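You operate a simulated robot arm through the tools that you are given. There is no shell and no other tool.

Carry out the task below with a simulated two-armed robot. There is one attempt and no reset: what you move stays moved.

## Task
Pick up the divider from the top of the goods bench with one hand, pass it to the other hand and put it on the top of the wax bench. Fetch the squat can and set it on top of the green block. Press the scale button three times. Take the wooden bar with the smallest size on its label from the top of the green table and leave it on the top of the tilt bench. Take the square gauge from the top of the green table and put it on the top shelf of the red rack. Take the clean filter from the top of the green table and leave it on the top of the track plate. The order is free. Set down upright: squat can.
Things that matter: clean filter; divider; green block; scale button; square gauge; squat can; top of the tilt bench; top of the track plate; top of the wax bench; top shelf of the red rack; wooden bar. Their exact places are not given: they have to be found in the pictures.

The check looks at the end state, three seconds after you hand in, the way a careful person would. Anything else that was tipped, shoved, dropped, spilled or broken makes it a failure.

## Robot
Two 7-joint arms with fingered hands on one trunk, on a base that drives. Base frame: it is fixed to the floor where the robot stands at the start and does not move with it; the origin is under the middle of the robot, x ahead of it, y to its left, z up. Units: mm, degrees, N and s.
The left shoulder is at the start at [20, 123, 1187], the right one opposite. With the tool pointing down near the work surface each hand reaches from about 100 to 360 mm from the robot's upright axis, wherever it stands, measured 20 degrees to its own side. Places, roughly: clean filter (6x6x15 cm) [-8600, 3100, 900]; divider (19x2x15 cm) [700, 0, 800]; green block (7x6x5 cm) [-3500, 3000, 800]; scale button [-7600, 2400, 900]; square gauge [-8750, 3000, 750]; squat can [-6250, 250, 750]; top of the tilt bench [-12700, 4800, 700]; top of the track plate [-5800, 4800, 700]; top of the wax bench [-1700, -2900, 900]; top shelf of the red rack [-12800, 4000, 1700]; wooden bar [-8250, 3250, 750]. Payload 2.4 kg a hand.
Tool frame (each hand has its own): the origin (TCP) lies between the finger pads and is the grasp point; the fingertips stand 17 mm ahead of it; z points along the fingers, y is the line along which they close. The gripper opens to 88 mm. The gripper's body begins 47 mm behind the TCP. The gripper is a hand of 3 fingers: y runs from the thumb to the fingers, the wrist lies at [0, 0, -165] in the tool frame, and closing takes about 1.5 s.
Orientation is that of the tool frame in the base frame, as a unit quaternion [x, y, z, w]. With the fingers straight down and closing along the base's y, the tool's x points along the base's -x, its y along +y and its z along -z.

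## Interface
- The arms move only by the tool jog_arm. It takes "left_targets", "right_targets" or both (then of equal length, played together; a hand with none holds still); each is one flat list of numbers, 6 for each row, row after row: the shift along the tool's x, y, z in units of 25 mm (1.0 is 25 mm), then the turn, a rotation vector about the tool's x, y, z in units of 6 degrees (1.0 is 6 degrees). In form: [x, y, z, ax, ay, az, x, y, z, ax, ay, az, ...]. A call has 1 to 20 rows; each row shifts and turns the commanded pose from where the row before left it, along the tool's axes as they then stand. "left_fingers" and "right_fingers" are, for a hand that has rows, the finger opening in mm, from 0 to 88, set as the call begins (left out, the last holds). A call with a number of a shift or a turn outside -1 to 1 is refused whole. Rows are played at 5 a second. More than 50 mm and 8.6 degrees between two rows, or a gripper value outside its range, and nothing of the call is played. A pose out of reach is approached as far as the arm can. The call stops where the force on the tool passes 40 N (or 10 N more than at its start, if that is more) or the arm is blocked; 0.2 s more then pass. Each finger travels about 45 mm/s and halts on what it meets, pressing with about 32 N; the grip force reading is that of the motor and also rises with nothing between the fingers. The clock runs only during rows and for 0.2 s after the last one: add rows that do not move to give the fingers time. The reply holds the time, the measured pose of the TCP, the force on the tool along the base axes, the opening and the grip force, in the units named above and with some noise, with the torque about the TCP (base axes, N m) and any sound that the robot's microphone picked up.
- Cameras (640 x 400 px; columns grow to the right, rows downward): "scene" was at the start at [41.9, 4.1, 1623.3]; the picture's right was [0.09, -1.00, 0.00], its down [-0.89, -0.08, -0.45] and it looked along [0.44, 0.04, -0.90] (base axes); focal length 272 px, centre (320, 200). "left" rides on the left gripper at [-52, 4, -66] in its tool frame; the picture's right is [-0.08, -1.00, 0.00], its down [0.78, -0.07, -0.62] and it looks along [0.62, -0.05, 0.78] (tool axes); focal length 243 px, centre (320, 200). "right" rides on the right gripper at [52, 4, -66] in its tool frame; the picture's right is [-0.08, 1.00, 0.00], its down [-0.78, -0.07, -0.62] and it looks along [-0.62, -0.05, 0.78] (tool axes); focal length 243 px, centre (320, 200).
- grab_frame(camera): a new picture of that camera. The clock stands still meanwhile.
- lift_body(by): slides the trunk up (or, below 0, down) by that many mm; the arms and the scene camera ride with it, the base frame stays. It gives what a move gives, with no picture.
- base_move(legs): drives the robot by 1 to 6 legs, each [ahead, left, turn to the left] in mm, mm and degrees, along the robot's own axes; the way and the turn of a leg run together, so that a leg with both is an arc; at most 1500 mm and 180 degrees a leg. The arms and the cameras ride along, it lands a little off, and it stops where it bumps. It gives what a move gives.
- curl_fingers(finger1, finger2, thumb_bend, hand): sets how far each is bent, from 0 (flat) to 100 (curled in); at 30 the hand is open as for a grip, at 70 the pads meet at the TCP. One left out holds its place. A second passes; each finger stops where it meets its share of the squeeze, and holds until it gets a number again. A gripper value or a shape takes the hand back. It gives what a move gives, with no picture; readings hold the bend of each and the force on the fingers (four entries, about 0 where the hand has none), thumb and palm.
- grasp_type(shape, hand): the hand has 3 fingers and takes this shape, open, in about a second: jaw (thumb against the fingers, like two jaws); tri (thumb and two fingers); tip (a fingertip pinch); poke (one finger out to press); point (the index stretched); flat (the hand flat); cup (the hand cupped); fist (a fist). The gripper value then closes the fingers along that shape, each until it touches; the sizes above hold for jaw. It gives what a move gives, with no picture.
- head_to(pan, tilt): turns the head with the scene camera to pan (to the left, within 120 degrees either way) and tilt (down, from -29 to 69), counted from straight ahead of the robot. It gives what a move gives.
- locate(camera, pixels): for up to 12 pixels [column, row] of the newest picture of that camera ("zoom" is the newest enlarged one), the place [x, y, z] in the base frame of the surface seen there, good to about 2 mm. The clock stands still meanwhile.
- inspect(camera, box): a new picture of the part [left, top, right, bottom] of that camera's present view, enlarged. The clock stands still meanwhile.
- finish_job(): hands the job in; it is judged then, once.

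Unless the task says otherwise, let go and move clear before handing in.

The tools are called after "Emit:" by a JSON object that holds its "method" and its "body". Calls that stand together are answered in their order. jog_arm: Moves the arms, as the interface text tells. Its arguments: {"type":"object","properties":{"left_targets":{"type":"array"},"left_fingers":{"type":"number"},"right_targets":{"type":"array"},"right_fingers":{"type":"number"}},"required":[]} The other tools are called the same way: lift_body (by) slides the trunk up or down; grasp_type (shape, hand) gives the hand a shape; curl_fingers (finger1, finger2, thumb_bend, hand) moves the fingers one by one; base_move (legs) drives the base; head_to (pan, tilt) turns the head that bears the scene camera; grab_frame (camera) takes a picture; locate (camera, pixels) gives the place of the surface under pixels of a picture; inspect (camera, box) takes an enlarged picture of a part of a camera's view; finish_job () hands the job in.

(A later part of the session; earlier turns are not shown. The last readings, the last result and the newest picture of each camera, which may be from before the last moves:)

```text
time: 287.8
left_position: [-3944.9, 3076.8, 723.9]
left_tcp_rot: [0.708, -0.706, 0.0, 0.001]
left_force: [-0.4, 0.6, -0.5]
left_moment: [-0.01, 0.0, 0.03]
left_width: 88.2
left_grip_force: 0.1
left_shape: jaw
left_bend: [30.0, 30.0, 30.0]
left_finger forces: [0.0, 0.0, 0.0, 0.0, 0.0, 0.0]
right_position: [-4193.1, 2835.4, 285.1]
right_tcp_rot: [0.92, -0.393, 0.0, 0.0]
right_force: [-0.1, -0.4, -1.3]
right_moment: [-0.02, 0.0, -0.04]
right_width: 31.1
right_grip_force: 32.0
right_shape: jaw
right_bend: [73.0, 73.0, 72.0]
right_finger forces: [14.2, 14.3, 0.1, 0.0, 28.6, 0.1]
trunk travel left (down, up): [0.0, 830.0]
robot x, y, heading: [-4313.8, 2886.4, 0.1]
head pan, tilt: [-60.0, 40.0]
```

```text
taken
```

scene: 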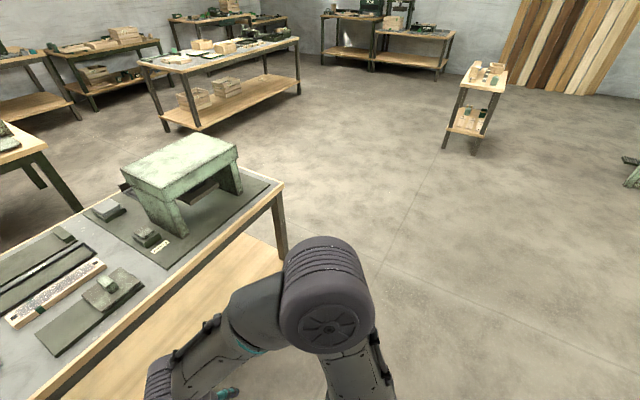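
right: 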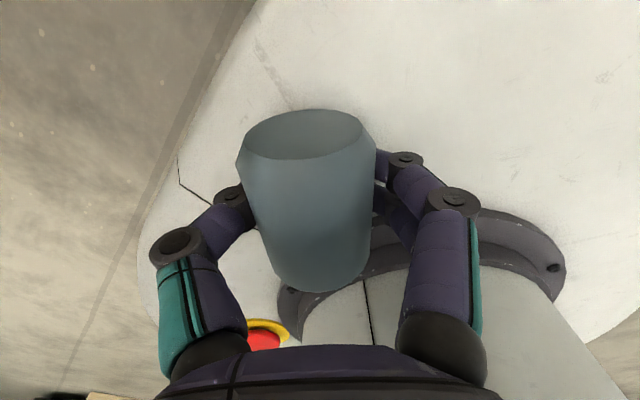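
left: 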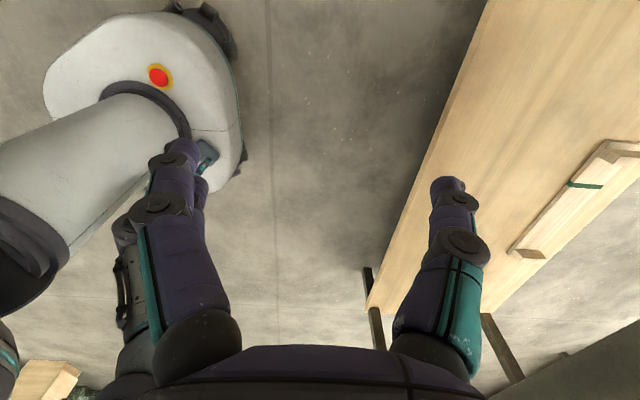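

Firm grip on the lying can (14/14/29 N). I lift it off the base and raise it, then look.

Emit:
{"method": "jog_arm", "body": {"right_targets": [0, 0, -0.5, 0, 0, 0, 0, 0, -0.8, 0, 0, 0, 0, 0, -0.8, 0, 0, 0, 0, 0, -0.8, 0, 0, 0, 0, 0, -0.8, 0, 0, 0, 0, 0, -0.8, 0, 0, 0, 0, 0, -0.8, 0, 0, 0, 0.5, 0, -0.8, 0, 0, 0, 0.5, 0, -0.8, 0, 0, 0]}}

Emit:
{"method": "lift_body", "body": {"by": 300}}

Emit:
{"method": "grab_frame", "body": {"camera": "right"}}

```text
time: 289.8
left_position: [-3944.5, 3076.4, 722.5]
left_tcp_rot: [0.708, -0.706, 0.0, 0.0]
left_force: [0.1, 0.3, -0.6]
left_moment: [-0.01, -0.04, 0.01]
left_width: 88.1
left_grip_force: 0.1
left_shape: jaw
left_bend: [30.0, 30.0, 30.0]
left_finger forces: [0.1, 0.0, 0.0, 0.0, 0.0, 0.0]
right_position: [-4175.8, 2820.6, 454.5]
right_tcp_rot: [0.92, -0.393, 0.001, 0.0]
right_force: [0.2, -0.6, -1.5]
right_moment: [0.0, -0.01, 0.03]
right_width: 30.4
right_grip_force: 32.3
right_shape: jaw
right_bend: [73.0, 73.0, 74.0]
right_finger forces: [14.0, 14.0, 0.0, 0.0, 26.8, 0.0]
trunk travel left (down, up): [0.0, 830.0]
robot x, y, heading: [-4317.2, 2887.6, 0.2]
head pan, tilt: [-60.0, 40.0]
```

```text
time: 292.8
left_position: [-3944.9, 3077.2, 1023.3]
left_tcp_rot: [0.709, -0.705, -0.001, 0.0]
left_force: [-0.1, 0.4, 0.2]
left_moment: [0.01, 0.0, -0.02]
left_width: 88.0
left_grip_force: 0.0
left_shape: jaw
left_bend: [30.0, 30.0, 30.0]
left_finger forces: [0.1, 0.1, 0.0, 0.1, 0.0, 0.0]
right_position: [-4176.1, 2820.3, 754.8]
right_tcp_rot: [0.919, -0.393, 0.001, 0.0]
right_force: [-1.1, 0.4, -0.6]
right_moment: [-0.01, 0.02, 0.01]
right_width: 30.2
right_grip_force: 32.1
right_shape: jaw
right_bend: [73.0, 73.0, 74.0]
right_finger forces: [14.0, 14.2, 0.1, 0.0, 26.8, 0.0]
trunk travel left (down, up): [-300.0, 530.0]
robot x, y, heading: [-4317.2, 2887.2, 0.2]
head pan, tilt: [-60.0, 40.0]
```

```text
taken
```

right: 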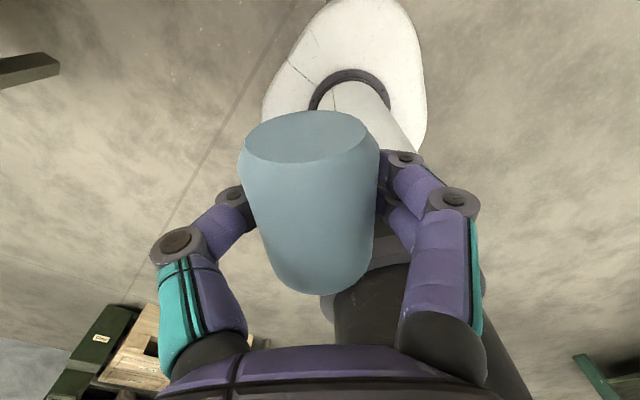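

The can is held. I bring the hand forward and turn it back to the natural yaw (label then points away from the robot).

Emit:
{"method": "jog_arm", "body": {"right_targets": [0.93, -0.49, -0.6, 0, 0, 0, 0.93, -0.49, -0.6, 0, 0, 0, 0.93, -0.49, -0.6, 0, 0, 0, 0.93, -0.49, -0.6, 0, 0, 0, 0.93, -0.49, -0.6, 0, 0, 0, 0.93, -0.49, -0.6, 0, 0, 0, 0, 0, 0, 0, 0, 0.98, 0, 0, 0, 0, 0, 0.98, 0, 0, 0, 0, 0, 0.98, 0, 0, 0, 0, 0, 0.98, 0, 0, 0, 0, 0, 0.98, 0, 0, 0, 0, 0, 0.98, 0, 0, 0, 0, 0, 0.98, 0, 0, 0, 0, 0, 0.98, 0, 0, 0, 0, 0, 0.98, 0, 0, 0, 0, 0, 0.98, 0, 0, 0, 0, 0, 0.98, 0, 0, 0, 0, 0, 0.98]}}

Emit:
{"method": "jog_arm", "body": {"right_targets": [0, 0, 0, 0, 0, 0.98, 0, 0, 0, 0, 0, 0.98, 0, 0, 0, 0, 0, 0.98, 0, 0, 0, 0, 0, 0.98, 0, 0, 0, 0, 0, 0.98, 0, 0, 0, 0, 0, 0.98, 0, 0, 0, 0, 0, 0.98, 0, 0, 0, 0, 0, 0.98, 0, 0, 0, 0, 0, 0.98, 0, 0, 0, 0, 0, 0.98]}}

Emit:
{"method": "grab_frame", "body": {"camera": "right"}}

```text
time: 296.6
left_position: [-3944.9, 3076.2, 1023.5]
left_tcp_rot: [0.708, -0.706, -0.001, 0.0]
left_force: [0.5, 0.4, 0.5]
left_moment: [0.04, -0.03, -0.01]
left_width: 87.8
left_grip_force: 0.0
left_shape: jaw
left_bend: [30.0, 30.0, 30.0]
left_finger forces: [0.0, 0.1, 0.0, 0.0, 0.1, 0.0]
right_position: [-4027.0, 2769.4, 844.6]
right_tcp_rot: [-0.524, 0.852, 0.0, 0.0]
right_force: [-0.4, -0.1, -1.2]
right_moment: [-0.01, 0.04, 0.03]
right_width: 29.6
right_grip_force: 31.7
right_shape: jaw
right_bend: [73.0, 73.0, 74.0]
right_finger forces: [13.9, 13.9, 0.0, 0.0, 26.6, 0.2]
trunk travel left (down, up): [-300.0, 530.0]
robot x, y, heading: [-4316.3, 2888.8, 0.4]
head pan, tilt: [-60.0, 40.0]
```

```text
time: 298.8
left_position: [-3945.3, 3077.3, 1022.7]
left_tcp_rot: [0.708, -0.706, 0.0, 0.001]
left_force: [-0.1, -0.3, -0.4]
left_moment: [-0.01, -0.02, 0.03]
left_width: 87.9
left_grip_force: 0.0
left_shape: jaw
left_bend: [30.0, 30.0, 30.0]
left_finger forces: [0.0, 0.0, 0.0, 0.0, 0.1, 0.1]
right_position: [-4026.6, 2769.7, 845.1]
right_tcp_rot: [-0.036, 0.999, -0.001, 0.0]
right_force: [0.6, 0.1, -1.8]
right_moment: [-0.01, 0.02, 0.03]
right_width: 29.6
right_grip_force: 32.4
right_shape: jaw
right_bend: [73.0, 73.0, 74.0]
right_finger forces: [13.9, 13.9, 0.0, 0.1, 26.5, 0.0]
trunk travel left (down, up): [-300.0, 530.0]
robot x, y, heading: [-4318.4, 2886.4, 0.2]
head pan, tilt: [-60.0, 40.0]
```

```text
taken
```

right: 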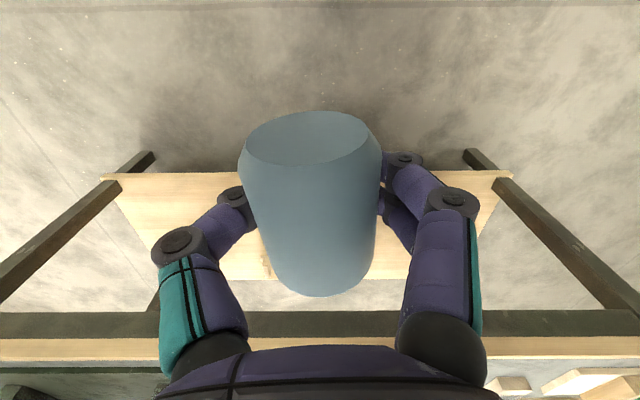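

The can is steady but creeps slightly along the pads, so I pitch the hand forward now to bring the can upright (15 × 6° about tool y), correcting the yaw by 4°.

Emit:
{"method": "jog_arm", "body": {"right_targets": [-0.5, 0, 0, 0, 0, 0.68, -0.5, 0, 0, 0, -1, 0, 0, 0, 0, 0, -1, 0, 0, 0, 0, 0, -1, 0, 0, 0, 0, 0, -1, 0, 0, 0, 0, 0, -1, 0, 0, 0, 0, 0, -1, 0, 0, 0, 0, 0, -1, 0, 0, 0, 0, 0, -1, 0, 0, 0, 0, 0, -1, 0, 0, 0, 0, 0, -1, 0]}}

Emit:
{"method": "jog_arm", "body": {"right_targets": [0, 0, 0, 0, -1, 0, 0, 0, 0, 0, -1, 0, 0, 0, 0, 0, -1, 0, 0, 0, 0, 0, -1, 0, 0, 0, 0, 0, -1, 0]}}

Emit:
{"method": "head_to", "body": {"pan": -15, "tilt": 50}}

Emit:
{"method": "grab_frame", "body": {"camera": "scene"}}

Emit:
{"method": "grab_frame", "body": {"camera": "right"}}

```text
time: 301.2
left_position: [-3943.6, 3076.0, 1022.6]
left_tcp_rot: [0.708, -0.706, 0.0, 0.001]
left_force: [0.2, 0.1, 0.7]
left_moment: [0.01, -0.01, 0.05]
left_width: 88.2
left_grip_force: 0.0
left_shape: jaw
left_bend: [30.0, 30.0, 30.0]
left_finger forces: [0.1, 0.0, 0.1, 0.0, 0.0, 0.0]
right_position: [-4000.9, 2771.3, 845.0]
right_tcp_rot: [-0.002, 0.866, 0.002, 0.501]
right_force: [-0.7, -0.1, -0.7]
right_moment: [0.03, 0.01, 0.01]
right_width: 28.7
right_grip_force: 31.7
right_shape: jaw
right_bend: [73.0, 74.0, 74.0]
right_finger forces: [13.7, 13.5, 0.0, 0.0, 26.2, 0.0]
trunk travel left (down, up): [-300.0, 530.0]
robot x, y, heading: [-4316.7, 2888.3, 0.2]
head pan, tilt: [-60.0, 40.0]
```

```text
time: 302.4
left_position: [-3945.2, 3075.3, 1022.8]
left_tcp_rot: [0.708, -0.706, 0.0, 0.002]
left_force: [0.6, -0.4, 0.1]
left_moment: [0.02, -0.04, 0.0]
left_width: 88.0
left_grip_force: 0.0
left_shape: jaw
left_bend: [30.0, 30.0, 30.0]
left_finger forces: [0.0, 0.0, 0.0, 0.0, 0.1, 0.1]
right_position: [-3986.8, 2770.5, 842.3]
right_tcp_rot: [-0.001, 0.708, 0.002, 0.707]
right_force: [0.2, 0.6, -1.0]
right_moment: [-0.01, 0.02, -0.02]
right_width: 28.8
right_grip_force: 32.3
right_shape: jaw
right_bend: [73.0, 74.0, 74.0]
right_finger forces: [13.7, 13.2, 0.0, 0.1, 25.9, 0.0]
right hand out of reach, approached as far as the arm can: row 5
trunk travel left (down, up): [-300.0, 530.0]
robot x, y, heading: [-4313.4, 2885.5, -0.0]
head pan, tilt: [-60.0, 40.0]
```

```text
time: 303.5
left_position: [-3944.3, 3077.4, 1022.2]
left_tcp_rot: [0.709, -0.705, -0.001, 0.001]
left_force: [-0.7, -1.0, -0.4]
left_moment: [-0.02, 0.01, -0.04]
left_width: 88.2
left_grip_force: 0.1
left_shape: jaw
left_bend: [30.0, 30.0, 30.0]
left_finger forces: [0.1, 0.0, 0.0, 0.0, 0.0, 0.0]
right_position: [-3985.3, 2771.6, 841.9]
right_tcp_rot: [-0.002, 0.708, 0.002, 0.706]
right_force: [-0.2, 0.9, -1.5]
right_moment: [0.02, -0.01, -0.01]
right_width: 28.6
right_grip_force: 32.0
right_shape: jaw
right_bend: [73.0, 74.0, 74.0]
right_finger forces: [13.6, 13.2, 0.0, 0.1, 26.0, 0.0]
trunk travel left (down, up): [-300.0, 530.0]
robot x, y, heading: [-4316.2, 2887.3, 0.3]
head pan, tilt: [-15.0, 50.0]
```

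```text
taken
```

scene: 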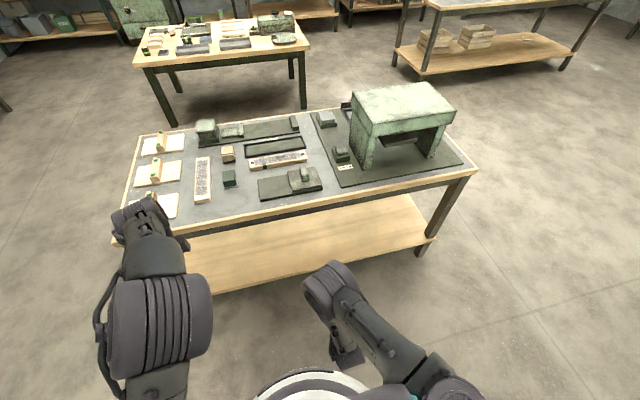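

```text
taken
```

right: 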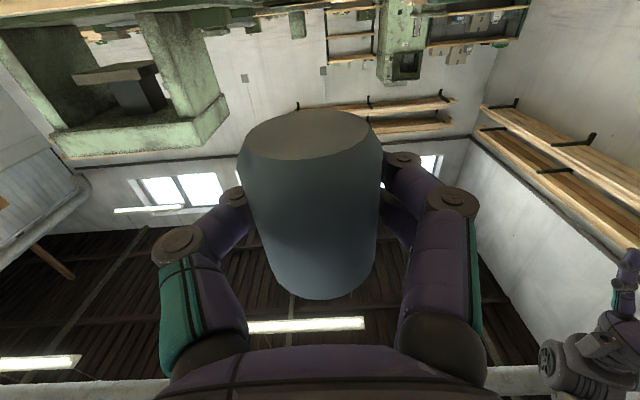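

The hand is horizontal and the can stands upright in it with its label end up (the bottom face shows at (311,135)). I raise 60 mm and drive so the can comes near the block, then extend the arm.

Emit:
{"method": "lift_body", "body": {"by": 70}}

Emit:
{"method": "base_move", "body": {"legs": [[200, 244, 0], [250, 0, 0]]}}

Emit:
{"method": "head_to", "body": {"pan": -10, "tilt": 60}}

Emit:
{"method": "grab_frame", "body": {"camera": "scene"}}

Emit:
{"method": "grab_frame", "body": {"camera": "left"}}

```text
time: 304.6
left_position: [-3944.4, 3077.5, 1092.7]
left_tcp_rot: [0.708, -0.706, -0.001, 0.001]
left_force: [-0.6, 0.2, 0.0]
left_moment: [-0.02, 0.02, -0.03]
left_width: 87.8
left_grip_force: 0.1
left_shape: jaw
left_bend: [30.0, 30.0, 30.0]
left_finger forces: [0.0, 0.0, 0.0, 0.0, 0.0, 0.0]
right_position: [-3985.9, 2770.7, 911.0]
right_tcp_rot: [-0.001, 0.709, 0.001, 0.706]
right_force: [-0.1, -0.6, -1.1]
right_moment: [-0.01, 0.0, 0.0]
right_width: 28.5
right_grip_force: 31.6
right_shape: jaw
right_bend: [73.0, 74.0, 74.0]
right_finger forces: [13.6, 13.2, 0.0, 0.0, 26.0, 0.0]
trunk travel left (down, up): [-370.0, 460.0]
robot x, y, heading: [-4317.7, 2887.3, 0.5]
head pan, tilt: [-15.0, 50.0]
```

```text
time: 308.1
left_position: [-3494.9, 3329.6, 1092.9]
left_tcp_rot: [0.709, -0.705, 0.0, 0.001]
left_force: [-0.5, 0.4, 0.6]
left_moment: [-0.03, -0.01, -0.02]
left_width: 88.0
left_grip_force: 0.0
left_shape: jaw
left_bend: [30.0, 30.0, 30.0]
left_finger forces: [0.0, 0.0, 0.0, 0.0, 0.0, 0.0]
right_position: [-3535.8, 3023.2, 911.4]
right_tcp_rot: [-0.003, 0.708, 0.003, 0.706]
right_force: [-0.2, -1.0, -1.5]
right_moment: [0.02, 0.02, 0.02]
right_width: 28.5
right_grip_force: 32.5
right_shape: jaw
right_bend: [73.0, 74.0, 74.0]
right_finger forces: [13.7, 13.2, 0.1, 0.0, 26.0, 0.0]
trunk travel left (down, up): [-370.0, 460.0]
robot x, y, heading: [-3870.3, 3140.5, 0.4]
head pan, tilt: [-15.0, 50.0]
```

```text
time: 308.9
left_position: [-3495.7, 3328.4, 1093.0]
left_tcp_rot: [0.709, -0.705, -0.001, 0.001]
left_force: [1.1, -0.3, -0.1]
left_moment: [0.01, 0.02, -0.02]
left_width: 88.1
left_grip_force: 0.0
left_shape: jaw
left_bend: [30.0, 30.0, 30.0]
left_finger forces: [0.0, 0.0, 0.0, 0.0, 0.1, 0.0]
right_position: [-3537.3, 3023.2, 912.4]
right_tcp_rot: [-0.002, 0.708, 0.002, 0.706]
right_force: [0.9, 0.4, -1.6]
right_moment: [0.03, 0.0, -0.01]
right_width: 28.7
right_grip_force: 31.7
right_shape: jaw
right_bend: [73.0, 74.0, 74.0]
right_finger forces: [13.6, 13.2, 0.0, 0.0, 26.0, 0.0]
trunk travel left (down, up): [-370.0, 460.0]
robot x, y, heading: [-3867.8, 3137.5, 0.1]
head pan, tilt: [-10.0, 60.0]
```

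```text
taken
```

scene: 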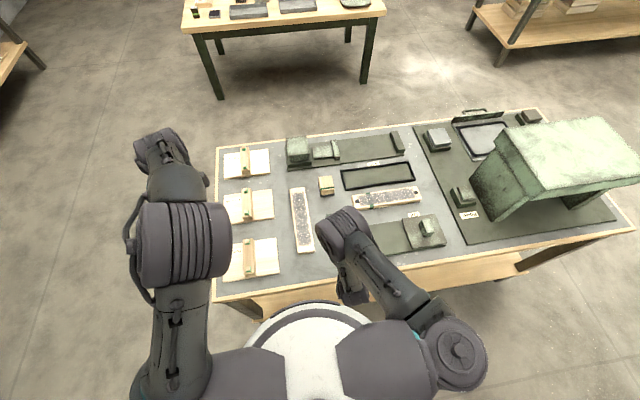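

```text
taken
```

left: 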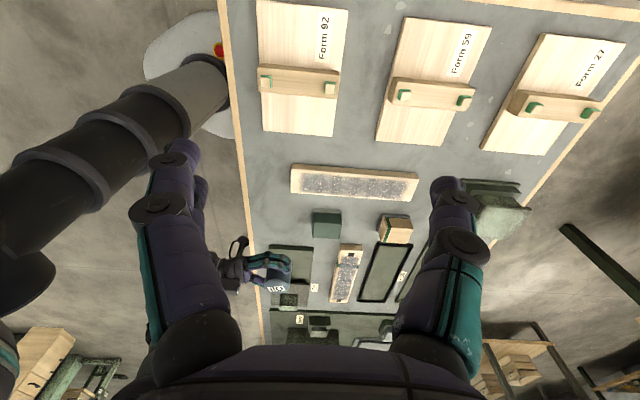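

The left camera sees both the block (326,224) and the right hand with the can, label up (278,287). I zoom in and measure.

Emit:
{"method": "inspect", "body": {"camera": "left", "box": [220, 195, 360, 315]}}

Emit:
{"method": "locate", "body": {"camera": "zoom", "pixels": [[250, 300], [230, 290], [275, 280], [285, 310], [250, 275], [255, 315], [320, 90], [420, 90], [370, 60], [370, 130], [280, 260], [300, 290]]}}

```text
3.33 times, centred on (290, 255) of left
```

zoom: 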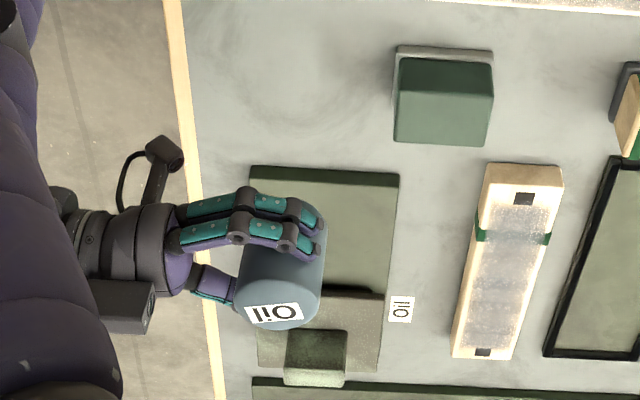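

```text
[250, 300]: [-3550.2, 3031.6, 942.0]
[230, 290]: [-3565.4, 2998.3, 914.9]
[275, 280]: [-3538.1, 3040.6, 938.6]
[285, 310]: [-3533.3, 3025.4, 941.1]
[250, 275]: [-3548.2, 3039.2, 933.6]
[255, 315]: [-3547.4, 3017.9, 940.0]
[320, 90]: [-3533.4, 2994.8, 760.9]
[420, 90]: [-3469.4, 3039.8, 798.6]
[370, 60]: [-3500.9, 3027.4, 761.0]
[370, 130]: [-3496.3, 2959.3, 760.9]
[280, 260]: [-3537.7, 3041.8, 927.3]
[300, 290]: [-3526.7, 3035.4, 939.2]
```

The can's centre is about (−3538, 3024), top z≈941 (bottom ≈ 886). I zoom more on its top to check the tilt.

Emit:
{"method": "inspect", "body": {"camera": "left", "box": [265, 265, 325, 305]}}

Emit:
{"method": "locate", "body": {"camera": "zoom", "pixels": [[90, 200], [140, 180], [200, 180], [250, 160], [100, 240], [150, 240], [200, 235], [250, 210], [180, 140], [230, 120], [120, 160], [270, 140]]}}

```text
10.00 times, centred on (295, 285) of left
```

zoom: 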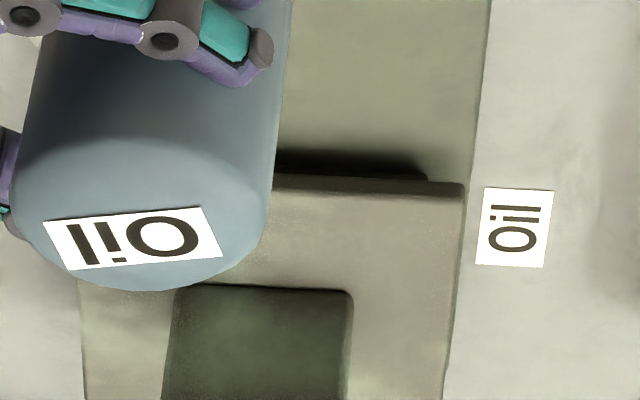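

```text
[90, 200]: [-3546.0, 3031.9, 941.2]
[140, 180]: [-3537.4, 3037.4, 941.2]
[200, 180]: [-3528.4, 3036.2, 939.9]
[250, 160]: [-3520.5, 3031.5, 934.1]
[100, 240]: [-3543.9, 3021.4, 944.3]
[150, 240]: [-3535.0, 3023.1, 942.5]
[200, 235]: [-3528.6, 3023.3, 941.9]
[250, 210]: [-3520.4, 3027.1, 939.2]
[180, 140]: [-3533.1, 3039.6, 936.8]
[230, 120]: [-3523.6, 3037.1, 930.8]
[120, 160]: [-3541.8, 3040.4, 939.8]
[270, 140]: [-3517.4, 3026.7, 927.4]
```

The can leans about 7° forward and 5° left in the grip – small enough to settle, but I correct part of it and extend forward over the block.

Emit:
{"method": "jog_arm", "body": {"right_targets": [0, 0, 0.5, 0, 0, 0.7, 0, 0, 0.8, 0, -0.3, 0, 0, -0.12, 0.8, 0, -0.3, 0, 0, -0.12, 0.8, 0, -0.3, 0, 0, 0, 0.6, 0, 0, 0]}}

Emit:
{"method": "grab_frame", "body": {"camera": "left"}}

Emit:
{"method": "inspect", "body": {"camera": "left", "box": [270, 200, 370, 320]}}

```text
time: 310.1
left_position: [-3496.2, 3329.7, 1092.7]
left_tcp_rot: [0.709, -0.706, 0.0, 0.001]
left_force: [0.2, -0.2, 1.0]
left_moment: [-0.03, 0.02, -0.04]
left_width: 88.1
left_grip_force: 0.1
left_shape: jaw
left_bend: [30.0, 30.0, 30.0]
left_finger forces: [0.1, 0.0, 0.0, 0.0, 0.1, 0.1]
right_position: [-3448.5, 3019.0, 913.4]
right_tcp_rot: [0.026, 0.674, 0.026, 0.738]
right_force: [-0.6, -0.5, -0.9]
right_moment: [-0.01, -0.02, 0.01]
right_width: 28.6
right_grip_force: 31.9
right_shape: jaw
right_bend: [73.0, 74.0, 74.0]
right_finger forces: [13.7, 13.2, 0.1, 0.0, 25.9, 0.0]
trunk travel left (down, up): [-370.0, 460.0]
robot x, y, heading: [-3867.8, 3136.7, 0.4]
head pan, tilt: [-10.0, 60.0]
```

```text
taken
```

left: 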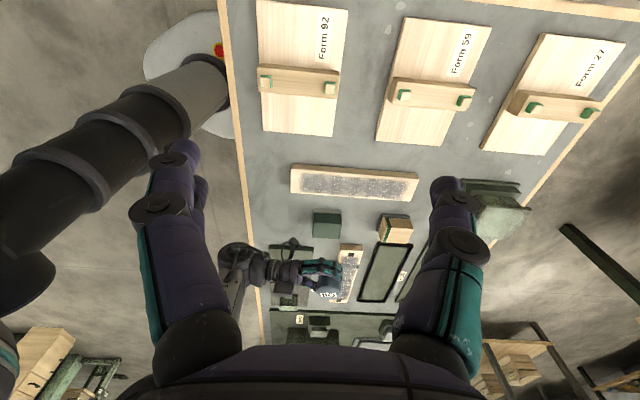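

```text
3.33 times, centred on (320, 260) of left
```

zoom: 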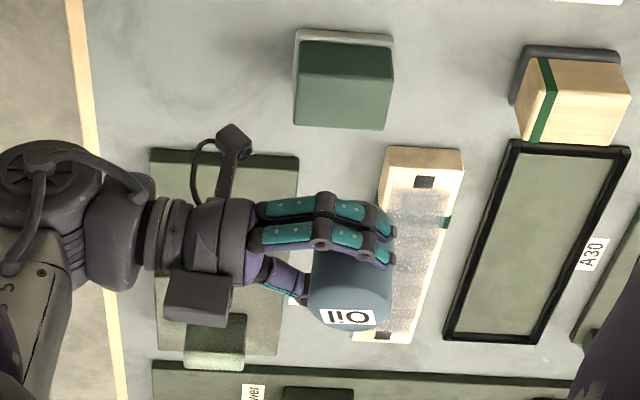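

Emit:
{"method": "inspect", "body": {"camera": "left", "box": [350, 265, 400, 305]}}

Emit:
{"method": "locate", "body": {"camera": "left", "pixels": [[365, 290], [375, 292], [383, 290], [372, 297], [380, 297], [366, 284], [376, 284], [385, 284], [313, 215], [340, 215], [326, 225], [326, 235]]}}

```text
10.00 times, centred on (375, 285) of left
```

zoom: 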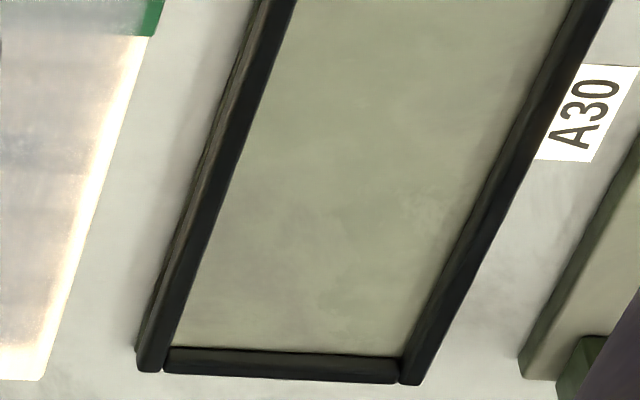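

```text
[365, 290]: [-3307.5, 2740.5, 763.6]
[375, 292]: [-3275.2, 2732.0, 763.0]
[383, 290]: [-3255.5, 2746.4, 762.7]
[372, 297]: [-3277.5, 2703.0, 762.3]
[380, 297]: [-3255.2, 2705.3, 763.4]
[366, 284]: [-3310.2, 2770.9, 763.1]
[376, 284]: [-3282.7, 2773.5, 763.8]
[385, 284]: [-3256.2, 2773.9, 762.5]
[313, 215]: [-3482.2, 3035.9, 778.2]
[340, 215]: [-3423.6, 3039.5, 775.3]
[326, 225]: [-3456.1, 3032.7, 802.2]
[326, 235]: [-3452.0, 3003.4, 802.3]
```

Emit:
{"method": "inspect", "body": {"camera": "left", "box": [300, 270, 360, 308]}}

Emit:
{"method": "locate", "body": {"camera": "zoom", "pixels": [[240, 200], [300, 200], [360, 200], [260, 240], [310, 250], [350, 240], [300, 170], [350, 170], [240, 230], [390, 210]]}}

```text
10.53 times, centred on (330, 289) of left
```

zoom: 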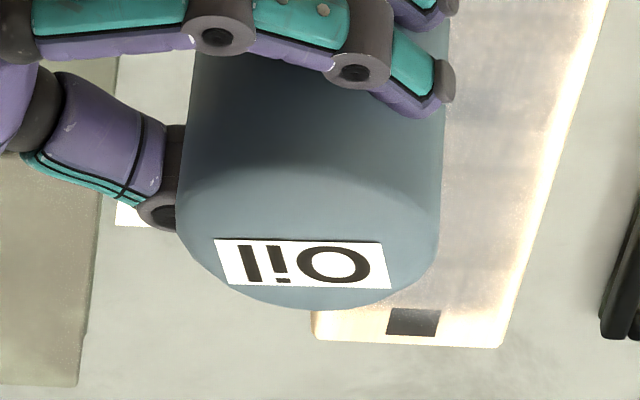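

```text
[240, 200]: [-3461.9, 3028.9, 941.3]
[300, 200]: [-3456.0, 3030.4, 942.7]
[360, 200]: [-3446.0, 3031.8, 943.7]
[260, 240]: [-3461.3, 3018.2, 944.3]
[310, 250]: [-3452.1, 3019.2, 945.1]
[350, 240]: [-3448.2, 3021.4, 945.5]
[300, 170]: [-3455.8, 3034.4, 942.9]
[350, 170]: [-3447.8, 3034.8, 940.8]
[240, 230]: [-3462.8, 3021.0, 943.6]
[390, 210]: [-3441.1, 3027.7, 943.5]
```

The can is nearly vertical with its top centre about (−3452, 3022). The camera mount under the hand (pixel ≈ (294,242)) might come close to the table, so I measure it.

Emit:
{"method": "inspect", "body": {"camera": "left", "box": [270, 225, 330, 265]}}

Emit:
{"method": "locate", "body": {"camera": "zoom", "pixels": [[230, 160], [240, 130], [260, 140], [220, 190], [250, 180], [270, 120], [200, 260], [300, 110]]}}

```text
10.00 times, centred on (300, 245) of left
```

zoom: 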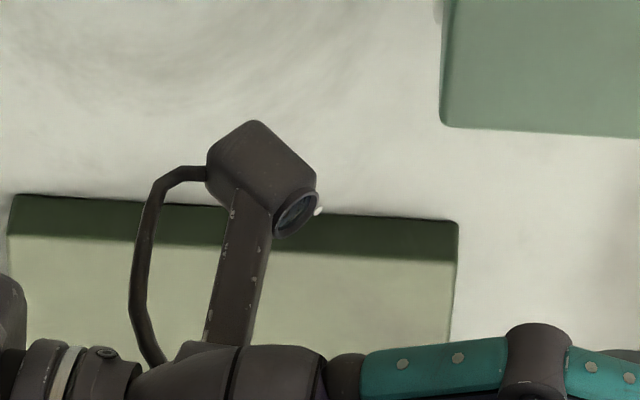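

```text
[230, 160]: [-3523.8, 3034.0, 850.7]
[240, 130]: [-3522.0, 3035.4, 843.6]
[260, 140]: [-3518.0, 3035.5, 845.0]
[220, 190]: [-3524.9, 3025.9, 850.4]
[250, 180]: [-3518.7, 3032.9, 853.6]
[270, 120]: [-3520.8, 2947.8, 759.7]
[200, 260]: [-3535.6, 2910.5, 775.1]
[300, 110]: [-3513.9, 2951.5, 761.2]
```

The mount's underside is ~72 mm below the TCP while the table is at z 761, so a level hand would touch. I'll tip the hand 10° nose‑down (the can then tilts ~11° forward and will settle flat), and lower most of the way.

Emit:
{"method": "jog_arm", "body": {"right_targets": [0, -0.12, -0.05, 0, 0.85, 0, 0, -0.12, -0.05, 0, 0.85, 0, 0, 0, 0, 0, 0.83, 0, 0.6, 0, 0.106, 0, 0, 0, 0.6, 0, 0.106, 0, 0, 0, 0.6, 0, 0.106, 0, 0, 0, 0.6, 0, 0.106, 0, 0, 0]}}

Emit:
{"method": "inspect", "body": {"camera": "left", "box": [270, 200, 390, 275]}}

```text
time: 311.7
left_position: [-3496.4, 3328.0, 1093.3]
left_tcp_rot: [0.709, -0.705, -0.001, 0.0]
left_force: [-0.6, 0.1, 0.5]
left_moment: [-0.01, -0.01, -0.01]
left_width: 88.2
left_grip_force: 0.0
left_shape: jaw
left_bend: [30.0, 30.0, 30.0]
left_finger forces: [0.0, 0.1, 0.1, 0.0, 0.0, 0.0]
right_position: [-3451.5, 3014.7, 852.3]
right_tcp_rot: [0.021, 0.766, 0.031, 0.642]
right_force: [-0.8, -0.1, -0.6]
right_moment: [0.01, 0.01, 0.01]
right_width: 28.1
right_grip_force: 31.9
right_shape: jaw
right_bend: [73.0, 74.0, 74.0]
right_finger forces: [13.6, 13.1, 0.0, 0.0, 26.0, 0.0]
trunk travel left (down, up): [-370.0, 460.0]
robot x, y, heading: [-3868.0, 3139.8, 0.4]
head pan, tilt: [-10.0, 60.0]
```

```text
5.33 times, centred on (330, 238) of left
```

zoom: 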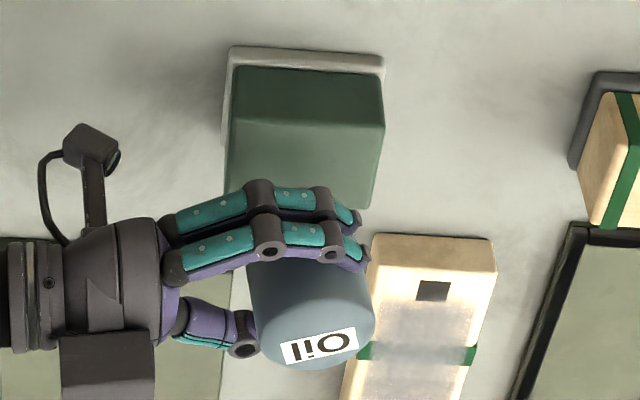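

Emit:
{"method": "locate", "body": {"camera": "zoom", "pixels": [[290, 330], [320, 325], [350, 325], [300, 355], [340, 350], [320, 305], [360, 310], [275, 310], [85, 145], [110, 160], [240, 70], [380, 150]]}}

```text
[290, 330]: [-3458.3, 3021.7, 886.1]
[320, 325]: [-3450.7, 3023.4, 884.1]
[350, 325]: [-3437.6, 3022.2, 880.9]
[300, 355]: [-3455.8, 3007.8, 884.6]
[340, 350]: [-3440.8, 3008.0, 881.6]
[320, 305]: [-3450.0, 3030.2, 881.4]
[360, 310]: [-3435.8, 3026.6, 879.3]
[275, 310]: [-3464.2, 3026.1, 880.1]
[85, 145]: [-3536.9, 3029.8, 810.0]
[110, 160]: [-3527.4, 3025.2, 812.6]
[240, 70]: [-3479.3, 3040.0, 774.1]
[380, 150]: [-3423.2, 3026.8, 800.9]
```

The can leans 14° forward; its front bottom edge is about 23 mm above the block. I lower 20 mm, then in fine steps until contact.

Emit:
{"method": "jog_arm", "body": {"right_targets": [0.38, 0, 0.15, 0, 0, 0, 0.38, 0, 0.15, 0, 0, 0]}}

Emit:
{"method": "jog_arm", "body": {"right_targets": [0.06, 0, 0.01, 0, 0, 0]}}

Emit:
{"method": "jog_arm", "body": {"right_targets": [0.06, 0, 0.01, 0, 0, 0]}}

```text
time: 312.3
left_position: [-3496.3, 3329.2, 1093.2]
left_tcp_rot: [0.709, -0.705, 0.001, 0.0]
left_force: [0.9, 0.3, 0.3]
left_moment: [-0.02, -0.01, -0.02]
left_width: 88.0
left_grip_force: 0.1
left_shape: jaw
left_bend: [30.0, 30.0, 30.0]
left_finger forces: [0.0, 0.1, 0.0, 0.0, 0.1, 0.0]
right_position: [-3449.1, 3017.1, 833.0]
right_tcp_rot: [0.023, 0.765, 0.029, 0.643]
right_force: [-0.1, -0.4, -1.9]
right_moment: [0.0, 0.0, 0.0]
right_width: 28.5
right_grip_force: 32.0
right_shape: jaw
right_bend: [73.0, 74.0, 74.0]
right_finger forces: [13.6, 13.1, 0.0, 0.0, 26.0, 0.0]
trunk travel left (down, up): [-370.0, 460.0]
robot x, y, heading: [-3869.7, 3138.5, 0.2]
head pan, tilt: [-10.0, 60.0]
```

```text
time: 312.7
left_position: [-3495.2, 3329.1, 1092.5]
left_tcp_rot: [0.709, -0.705, -0.001, 0.0]
left_force: [0.0, 0.1, 0.1]
left_moment: [0.0, 0.0, 0.0]
left_width: 88.0
left_grip_force: 0.0
left_shape: jaw
left_bend: [30.0, 30.0, 30.0]
left_finger forces: [0.0, 0.0, 0.0, 0.0, 0.0, 0.0]
right_position: [-3448.0, 3017.6, 832.4]
right_tcp_rot: [0.021, 0.765, 0.03, 0.643]
right_force: [0.3, -0.1, -0.5]
right_moment: [0.01, -0.01, -0.01]
right_width: 28.1
right_grip_force: 32.4
right_shape: jaw
right_bend: [73.0, 74.0, 74.0]
right_finger forces: [13.6, 13.0, 0.1, 0.0, 25.7, 0.1]
trunk travel left (down, up): [-370.0, 460.0]
robot x, y, heading: [-3864.3, 3139.0, 0.2]
head pan, tilt: [-10.0, 60.0]
```

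```text
time: 313.1
left_position: [-3496.1, 3328.8, 1092.9]
left_tcp_rot: [0.709, -0.706, 0.0, 0.001]
left_force: [0.9, 0.1, -0.2]
left_moment: [-0.01, -0.02, -0.01]
left_width: 87.9
left_grip_force: 0.0
left_shape: jaw
left_bend: [30.0, 30.0, 30.0]
left_finger forces: [0.0, 0.1, 0.0, 0.0, 0.0, 0.0]
right_position: [-3447.6, 3018.8, 829.9]
right_tcp_rot: [0.021, 0.765, 0.03, 0.643]
right_force: [0.4, -0.3, -0.8]
right_moment: [0.01, -0.02, -0.04]
right_width: 28.1
right_grip_force: 31.9
right_shape: jaw
right_bend: [73.0, 74.0, 74.0]
right_finger forces: [13.6, 12.9, 0.0, 0.0, 25.8, 0.1]
trunk travel left (down, up): [-370.0, 460.0]
robot x, y, heading: [-3869.4, 3141.4, 0.3]
head pan, tilt: [-10.0, 60.0]
```

Emit:
{"method": "jog_arm", "body": {"right_targets": [0.06, -0.05, 0.01, 0, 0, 0]}}

Emit:
{"method": "jog_arm", "body": {"right_targets": [0.06, -0.05, 0.01, 0, 0, 0]}}

Emit:
{"method": "inspect", "body": {"camera": "left", "box": [270, 200, 390, 275]}}

```text
time: 313.5
left_position: [-3495.9, 3329.2, 1093.1]
left_tcp_rot: [0.709, -0.706, -0.001, 0.001]
left_force: [0.2, -0.2, -0.4]
left_moment: [-0.02, 0.01, 0.01]
left_width: 87.9
left_grip_force: 0.1
left_shape: jaw
left_bend: [30.0, 30.0, 30.0]
left_finger forces: [0.1, 0.1, 0.0, 0.0, 0.0, 0.1]
right_position: [-3448.5, 3017.5, 829.5]
right_tcp_rot: [0.022, 0.764, 0.03, 0.644]
right_force: [-0.2, 0.4, 5.6]
right_moment: [-0.01, -0.07, 0.01]
right_width: 27.9
right_grip_force: 32.1
right_shape: jaw
right_bend: [73.0, 74.0, 74.0]
right_finger forces: [14.4, 13.3, 0.0, 0.0, 25.5, 0.0]
trunk travel left (down, up): [-370.0, 460.0]
robot x, y, heading: [-3869.6, 3140.8, 0.3]
head pan, tilt: [-10.0, 60.0]
```

```text
time: 313.9
left_position: [-3497.1, 3330.3, 1092.6]
left_tcp_rot: [0.708, -0.706, 0.001, 0.001]
left_force: [0.4, 0.5, 0.2]
left_moment: [-0.04, 0.0, 0.0]
left_width: 88.2
left_grip_force: 0.0
left_shape: jaw
left_bend: [30.0, 30.0, 30.0]
left_finger forces: [0.0, 0.1, 0.1, 0.0, 0.1, 0.0]
right_position: [-3449.5, 3015.3, 826.5]
right_tcp_rot: [0.021, 0.766, 0.029, 0.642]
right_force: [-1.8, -0.4, 4.3]
right_moment: [-0.11, 0.09, 0.02]
right_width: 14.9
right_grip_force: 32.2
right_shape: jaw
right_bend: [80.0, 80.0, 82.0]
right_finger forces: [5.6, 12.1, 0.0, 0.0, 20.1, 0.1]
trunk travel left (down, up): [-370.0, 460.0]
robot x, y, heading: [-3866.2, 3138.6, 0.2]
head pan, tilt: [-10.0, 60.0]
```

```text
5.33 times, centred on (330, 238) of left
```

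zoom: 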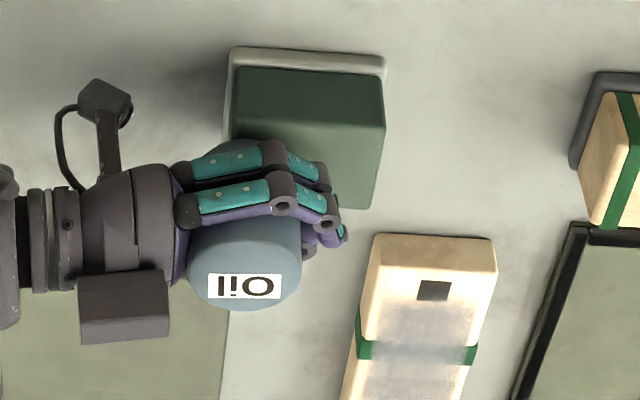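

Under the light press the can slid back into the palm (fingers now curled in front of it). I measure where it is now before doing anything else.

Emit:
{"method": "locate", "body": {"camera": "zoom", "pixels": [[200, 270], [245, 260], [290, 265], [220, 290], [270, 295], [245, 305], [210, 245], [285, 240], [245, 230], [240, 150], [105, 100], [235, 75]]}}

Emit:
{"method": "inspect", "body": {"camera": "left", "box": [290, 235, 340, 265]}}

```text
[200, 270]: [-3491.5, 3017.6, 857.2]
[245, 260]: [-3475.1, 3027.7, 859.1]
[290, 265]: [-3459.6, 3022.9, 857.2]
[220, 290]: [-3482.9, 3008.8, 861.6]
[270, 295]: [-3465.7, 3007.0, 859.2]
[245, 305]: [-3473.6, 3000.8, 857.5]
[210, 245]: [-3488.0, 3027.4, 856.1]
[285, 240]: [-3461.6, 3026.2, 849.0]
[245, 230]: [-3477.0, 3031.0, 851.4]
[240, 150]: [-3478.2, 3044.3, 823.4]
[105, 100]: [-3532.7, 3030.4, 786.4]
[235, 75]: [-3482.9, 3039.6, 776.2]
```

```text
12.80 times, centred on (315, 250) of left
```

zoom: 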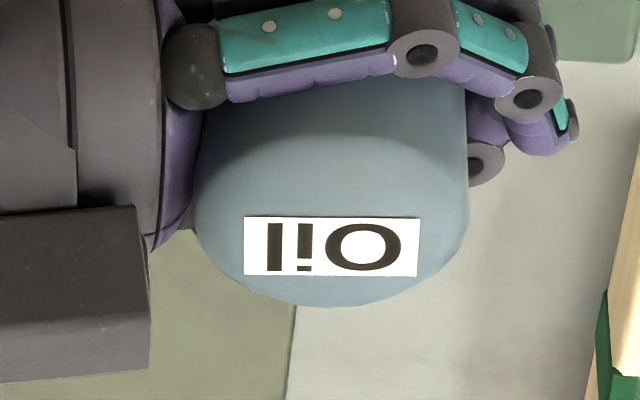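

The can is upright on the block (top z≈859) but sits too far west: centre x≈−3476 while the block spans −3482…−3422. I lift slightly with it still held and look.

Emit:
{"method": "jog_arm", "body": {"right_targets": [-0.2, 0, -0.03, 0, 0, 0, 0, 0, 0, 0, 0, 0]}}

Emit:
{"method": "inspect", "body": {"camera": "left", "box": [270, 200, 390, 275]}}

Emit:
{"method": "locate", "body": {"camera": "zoom", "pixels": [[200, 270], [245, 260], [290, 265], [220, 290], [270, 295], [245, 305]]}}

```text
time: 314.5
left_position: [-3494.4, 3328.2, 1093.4]
left_tcp_rot: [0.709, -0.705, 0.0, 0.0]
left_force: [-0.2, 0.5, -0.6]
left_moment: [0.01, 0.01, 0.02]
left_width: 87.9
left_grip_force: 0.0
left_shape: jaw
left_bend: [30.0, 30.0, 30.0]
left_finger forces: [0.0, 0.0, 0.0, 0.1, 0.1, 0.0]
right_position: [-3448.3, 3014.9, 831.9]
right_tcp_rot: [0.021, 0.766, 0.03, 0.642]
right_force: [-0.3, 0.8, -0.7]
right_moment: [-0.02, -0.04, 0.03]
right_width: 13.3
right_grip_force: 32.3
right_shape: jaw
right_bend: [79.0, 80.0, 81.0]
right_finger forces: [7.7, 11.3, 0.1, 0.1, 21.4, 0.0]
trunk travel left (down, up): [-370.0, 460.0]
robot x, y, heading: [-3863.7, 3140.0, 0.4]
head pan, tilt: [-10.0, 60.0]
```

```text
5.33 times, centred on (330, 238) of left
```

zoom: 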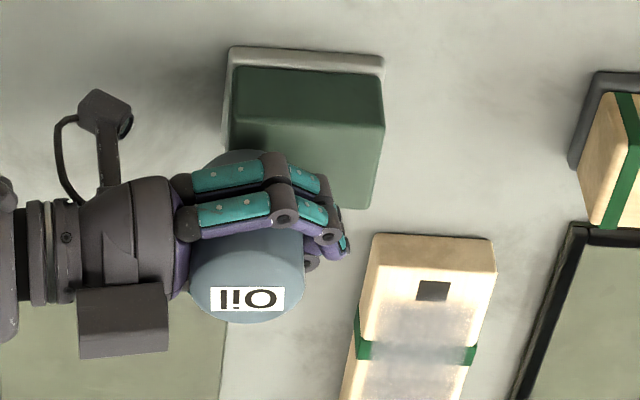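

```text
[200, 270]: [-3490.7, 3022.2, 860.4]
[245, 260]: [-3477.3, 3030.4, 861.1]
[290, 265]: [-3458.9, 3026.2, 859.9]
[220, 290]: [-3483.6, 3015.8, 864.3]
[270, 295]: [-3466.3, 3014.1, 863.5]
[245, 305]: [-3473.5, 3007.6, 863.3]
```

The can is carried by the hand (top now ≈863, level). I move forward 23 mm to centre it on the block.

Emit:
{"method": "jog_arm", "body": {"right_targets": [-0.08, 0, 0.45, 0, 0, 0, -0.08, 0, 0.45, 0, 0, 0]}}

Emit:
{"method": "inspect", "body": {"camera": "left", "box": [270, 200, 390, 275]}}

Emit:
{"method": "locate", "body": {"camera": "zoom", "pixels": [[260, 270], [300, 260], [345, 265], [275, 295], [325, 295], [300, 310], [290, 330], [310, 285]]}}

```text
time: 315.1
left_position: [-3496.4, 3329.9, 1092.5]
left_tcp_rot: [0.71, -0.705, 0.0, 0.001]
left_force: [0.5, 0.3, 0.3]
left_moment: [0.01, -0.01, 0.04]
left_width: 87.9
left_grip_force: 0.1
left_shape: jaw
left_bend: [30.0, 30.0, 30.0]
left_finger forces: [0.0, 0.1, 0.0, 0.0, 0.0, 0.0]
right_position: [-3425.3, 3015.4, 831.5]
right_tcp_rot: [0.021, 0.766, 0.031, 0.642]
right_force: [-0.1, -0.2, -1.5]
right_moment: [0.03, -0.05, -0.02]
right_width: 13.3
right_grip_force: 32.3
right_shape: jaw
right_bend: [79.0, 80.0, 81.0]
right_finger forces: [7.7, 11.4, 0.1, 0.1, 21.4, 0.0]
trunk travel left (down, up): [-370.0, 460.0]
robot x, y, heading: [-3872.1, 3138.0, 0.3]
head pan, tilt: [-10.0, 60.0]
```

```text
5.33 times, centred on (330, 238) of left
```

zoom: 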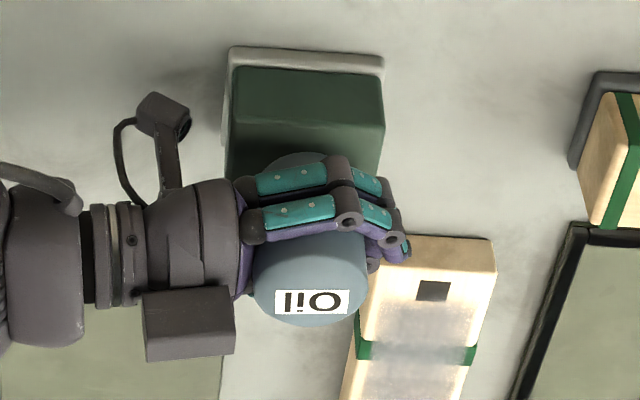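

```text
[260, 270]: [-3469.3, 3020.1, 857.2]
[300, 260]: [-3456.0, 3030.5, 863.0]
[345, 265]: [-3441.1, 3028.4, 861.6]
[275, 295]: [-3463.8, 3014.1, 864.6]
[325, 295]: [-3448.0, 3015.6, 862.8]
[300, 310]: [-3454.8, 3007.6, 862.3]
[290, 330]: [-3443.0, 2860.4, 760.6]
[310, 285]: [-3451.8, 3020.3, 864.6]
```

The can's centre is now ≈ (−3452, 3018) over the block centre. I lower to contact.

Emit:
{"method": "jog_arm", "body": {"right_targets": [0.16, 0, 0.03, 0, 0, 0]}}

Emit:
{"method": "jog_arm", "body": {"right_targets": [0.05, 0, 0.01, 0, 0, 0]}}

Emit:
{"method": "jog_arm", "body": {"right_targets": [0.04, 0, 0.007, 0, 0, 0]}}

```text
time: 315.5
left_position: [-3496.2, 3330.0, 1093.2]
left_tcp_rot: [0.709, -0.705, -0.001, 0.0]
left_force: [0.4, -0.2, 1.0]
left_moment: [0.02, -0.01, 0.01]
left_width: 87.7
left_grip_force: 0.0
left_shape: jaw
left_bend: [30.0, 30.0, 30.0]
left_finger forces: [0.0, 0.0, 0.1, 0.2, 0.0, 0.0]
right_position: [-3425.7, 3015.6, 827.9]
right_tcp_rot: [0.022, 0.765, 0.029, 0.642]
right_force: [-0.3, 0.0, -1.4]
right_moment: [0.04, -0.02, -0.01]
right_width: 13.2
right_grip_force: 32.5
right_shape: jaw
right_bend: [79.0, 80.0, 81.0]
right_finger forces: [7.7, 11.4, 0.0, 0.0, 21.4, 0.1]
trunk travel left (down, up): [-370.0, 460.0]
robot x, y, heading: [-3864.7, 3141.9, 0.4]
head pan, tilt: [-10.0, 60.0]
```

```text
time: 315.9
left_position: [-3496.0, 3328.7, 1094.1]
left_tcp_rot: [0.709, -0.705, 0.0, 0.0]
left_force: [-0.3, 0.3, 0.4]
left_moment: [0.01, 0.01, -0.02]
left_width: 87.7
left_grip_force: 0.1
left_shape: jaw
left_bend: [30.0, 30.0, 30.0]
left_finger forces: [0.0, 0.0, 0.1, 0.0, 0.0, 0.1]
right_position: [-3425.2, 3016.5, 826.7]
right_tcp_rot: [0.021, 0.765, 0.03, 0.642]
right_force: [0.2, 0.2, 0.8]
right_moment: [-0.08, -0.01, -0.03]
right_width: 13.2
right_grip_force: 32.1
right_shape: jaw
right_bend: [79.0, 80.0, 81.0]
right_finger forces: [7.5, 11.6, 0.0, 0.1, 21.6, 0.0]
trunk travel left (down, up): [-370.0, 460.0]
robot x, y, heading: [-3870.7, 3139.3, 0.2]
head pan, tilt: [-10.0, 60.0]
```

```text
time: 316.3
left_position: [-3496.9, 3329.7, 1092.6]
left_tcp_rot: [0.709, -0.705, 0.0, 0.001]
left_force: [-0.3, 0.4, 0.0]
left_moment: [0.03, -0.03, -0.01]
left_width: 88.0
left_grip_force: 0.1
left_shape: jaw
left_bend: [30.0, 30.0, 30.0]
left_finger forces: [0.0, 0.0, 0.1, 0.1, 0.1, 0.1]
right_position: [-3425.3, 3015.9, 825.8]
right_tcp_rot: [0.022, 0.765, 0.03, 0.643]
right_force: [-0.3, 0.5, 6.9]
right_moment: [-0.12, 0.16, -0.04]
right_width: 13.2
right_grip_force: 32.0
right_shape: jaw
right_bend: [79.0, 80.0, 81.0]
right_finger forces: [7.2, 13.2, 0.1, 0.1, 21.8, 0.1]
trunk travel left (down, up): [-370.0, 460.0]
robot x, y, heading: [-3865.9, 3137.1, 0.3]
head pan, tilt: [-10.0, 60.0]
```

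Contact with 6.9 N. I relieve a little and open the fingers step by step.

Emit:
{"method": "jog_arm", "body": {"right_targets": [-0.03, 0, 0, 0, 0, 0, 0, 0, 0, 0, 0, 0], "right_fingers": 16}}

Emit:
{"method": "jog_arm", "body": {"right_targets": [0, 0, 0, 0, 0, 0, 0, 0, 0, 0, 0, 0], "right_fingers": 24}}

Emit:
{"method": "inspect", "body": {"camera": "left", "box": [270, 200, 390, 275]}}

Emit:
{"method": "locate", "body": {"camera": "zoom", "pixels": [[275, 295], [325, 295], [300, 310], [310, 285], [345, 270], [265, 280]]}}

```text
time: 316.9
left_position: [-3495.2, 3329.5, 1092.8]
left_tcp_rot: [0.708, -0.706, 0.0, 0.001]
left_force: [0.2, 0.0, -1.1]
left_moment: [0.03, 0.01, -0.02]
left_width: 88.1
left_grip_force: 0.0
left_shape: jaw
left_bend: [30.0, 30.0, 30.0]
left_finger forces: [0.0, 0.0, 0.1, 0.0, 0.2, 0.1]
right_position: [-3425.5, 3014.9, 826.1]
right_tcp_rot: [0.022, 0.765, 0.03, 0.642]
right_force: [-1.4, -0.6, -0.2]
right_moment: [-0.01, 0.01, -0.02]
right_width: 16.0
right_grip_force: 0.0
right_shape: jaw
right_bend: [73.0, 73.0, 70.0]
right_finger forces: [0.1, 1.1, 0.1, 0.0, 1.0, 0.0]
trunk travel left (down, up): [-370.0, 460.0]
robot x, y, heading: [-3862.8, 3141.4, 0.0]
head pan, tilt: [-10.0, 60.0]
```

```text
time: 317.5
left_position: [-3496.0, 3328.1, 1093.6]
left_tcp_rot: [0.709, -0.705, 0.0, 0.0]
left_force: [-0.3, 0.3, 0.2]
left_moment: [0.03, 0.02, 0.01]
left_width: 88.2
left_grip_force: 0.0
left_shape: jaw
left_bend: [30.0, 30.0, 30.0]
left_finger forces: [0.1, 0.0, 0.0, 0.0, 0.0, 0.0]
right_position: [-3425.0, 3015.2, 826.0]
right_tcp_rot: [0.021, 0.765, 0.03, 0.643]
right_force: [-0.4, 0.0, 0.2]
right_moment: [0.02, -0.02, -0.01]
right_width: 23.6
right_grip_force: 0.2
right_shape: jaw
right_bend: [73.0, 73.0, 70.0]
right_finger forces: [0.0, 0.3, 0.0, 0.0, 0.1, 0.1]
trunk travel left (down, up): [-370.0, 460.0]
robot x, y, heading: [-3868.2, 3137.7, 0.1]
head pan, tilt: [-10.0, 60.0]
```

```text
5.33 times, centred on (330, 238) of left
```

zoom: 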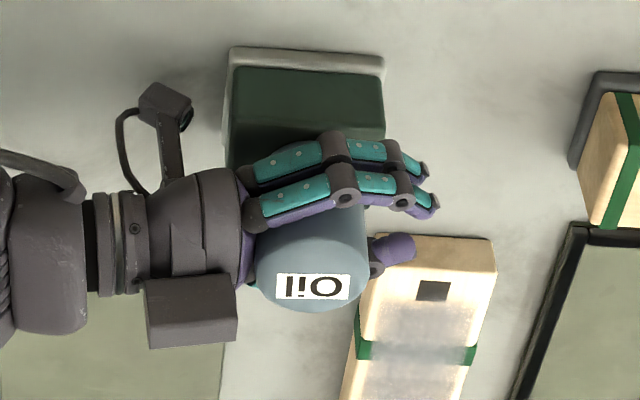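

```text
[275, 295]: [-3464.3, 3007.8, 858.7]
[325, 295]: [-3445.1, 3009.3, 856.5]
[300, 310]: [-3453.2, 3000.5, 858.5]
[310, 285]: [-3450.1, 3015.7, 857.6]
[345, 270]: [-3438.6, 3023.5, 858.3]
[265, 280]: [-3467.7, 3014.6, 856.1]
```

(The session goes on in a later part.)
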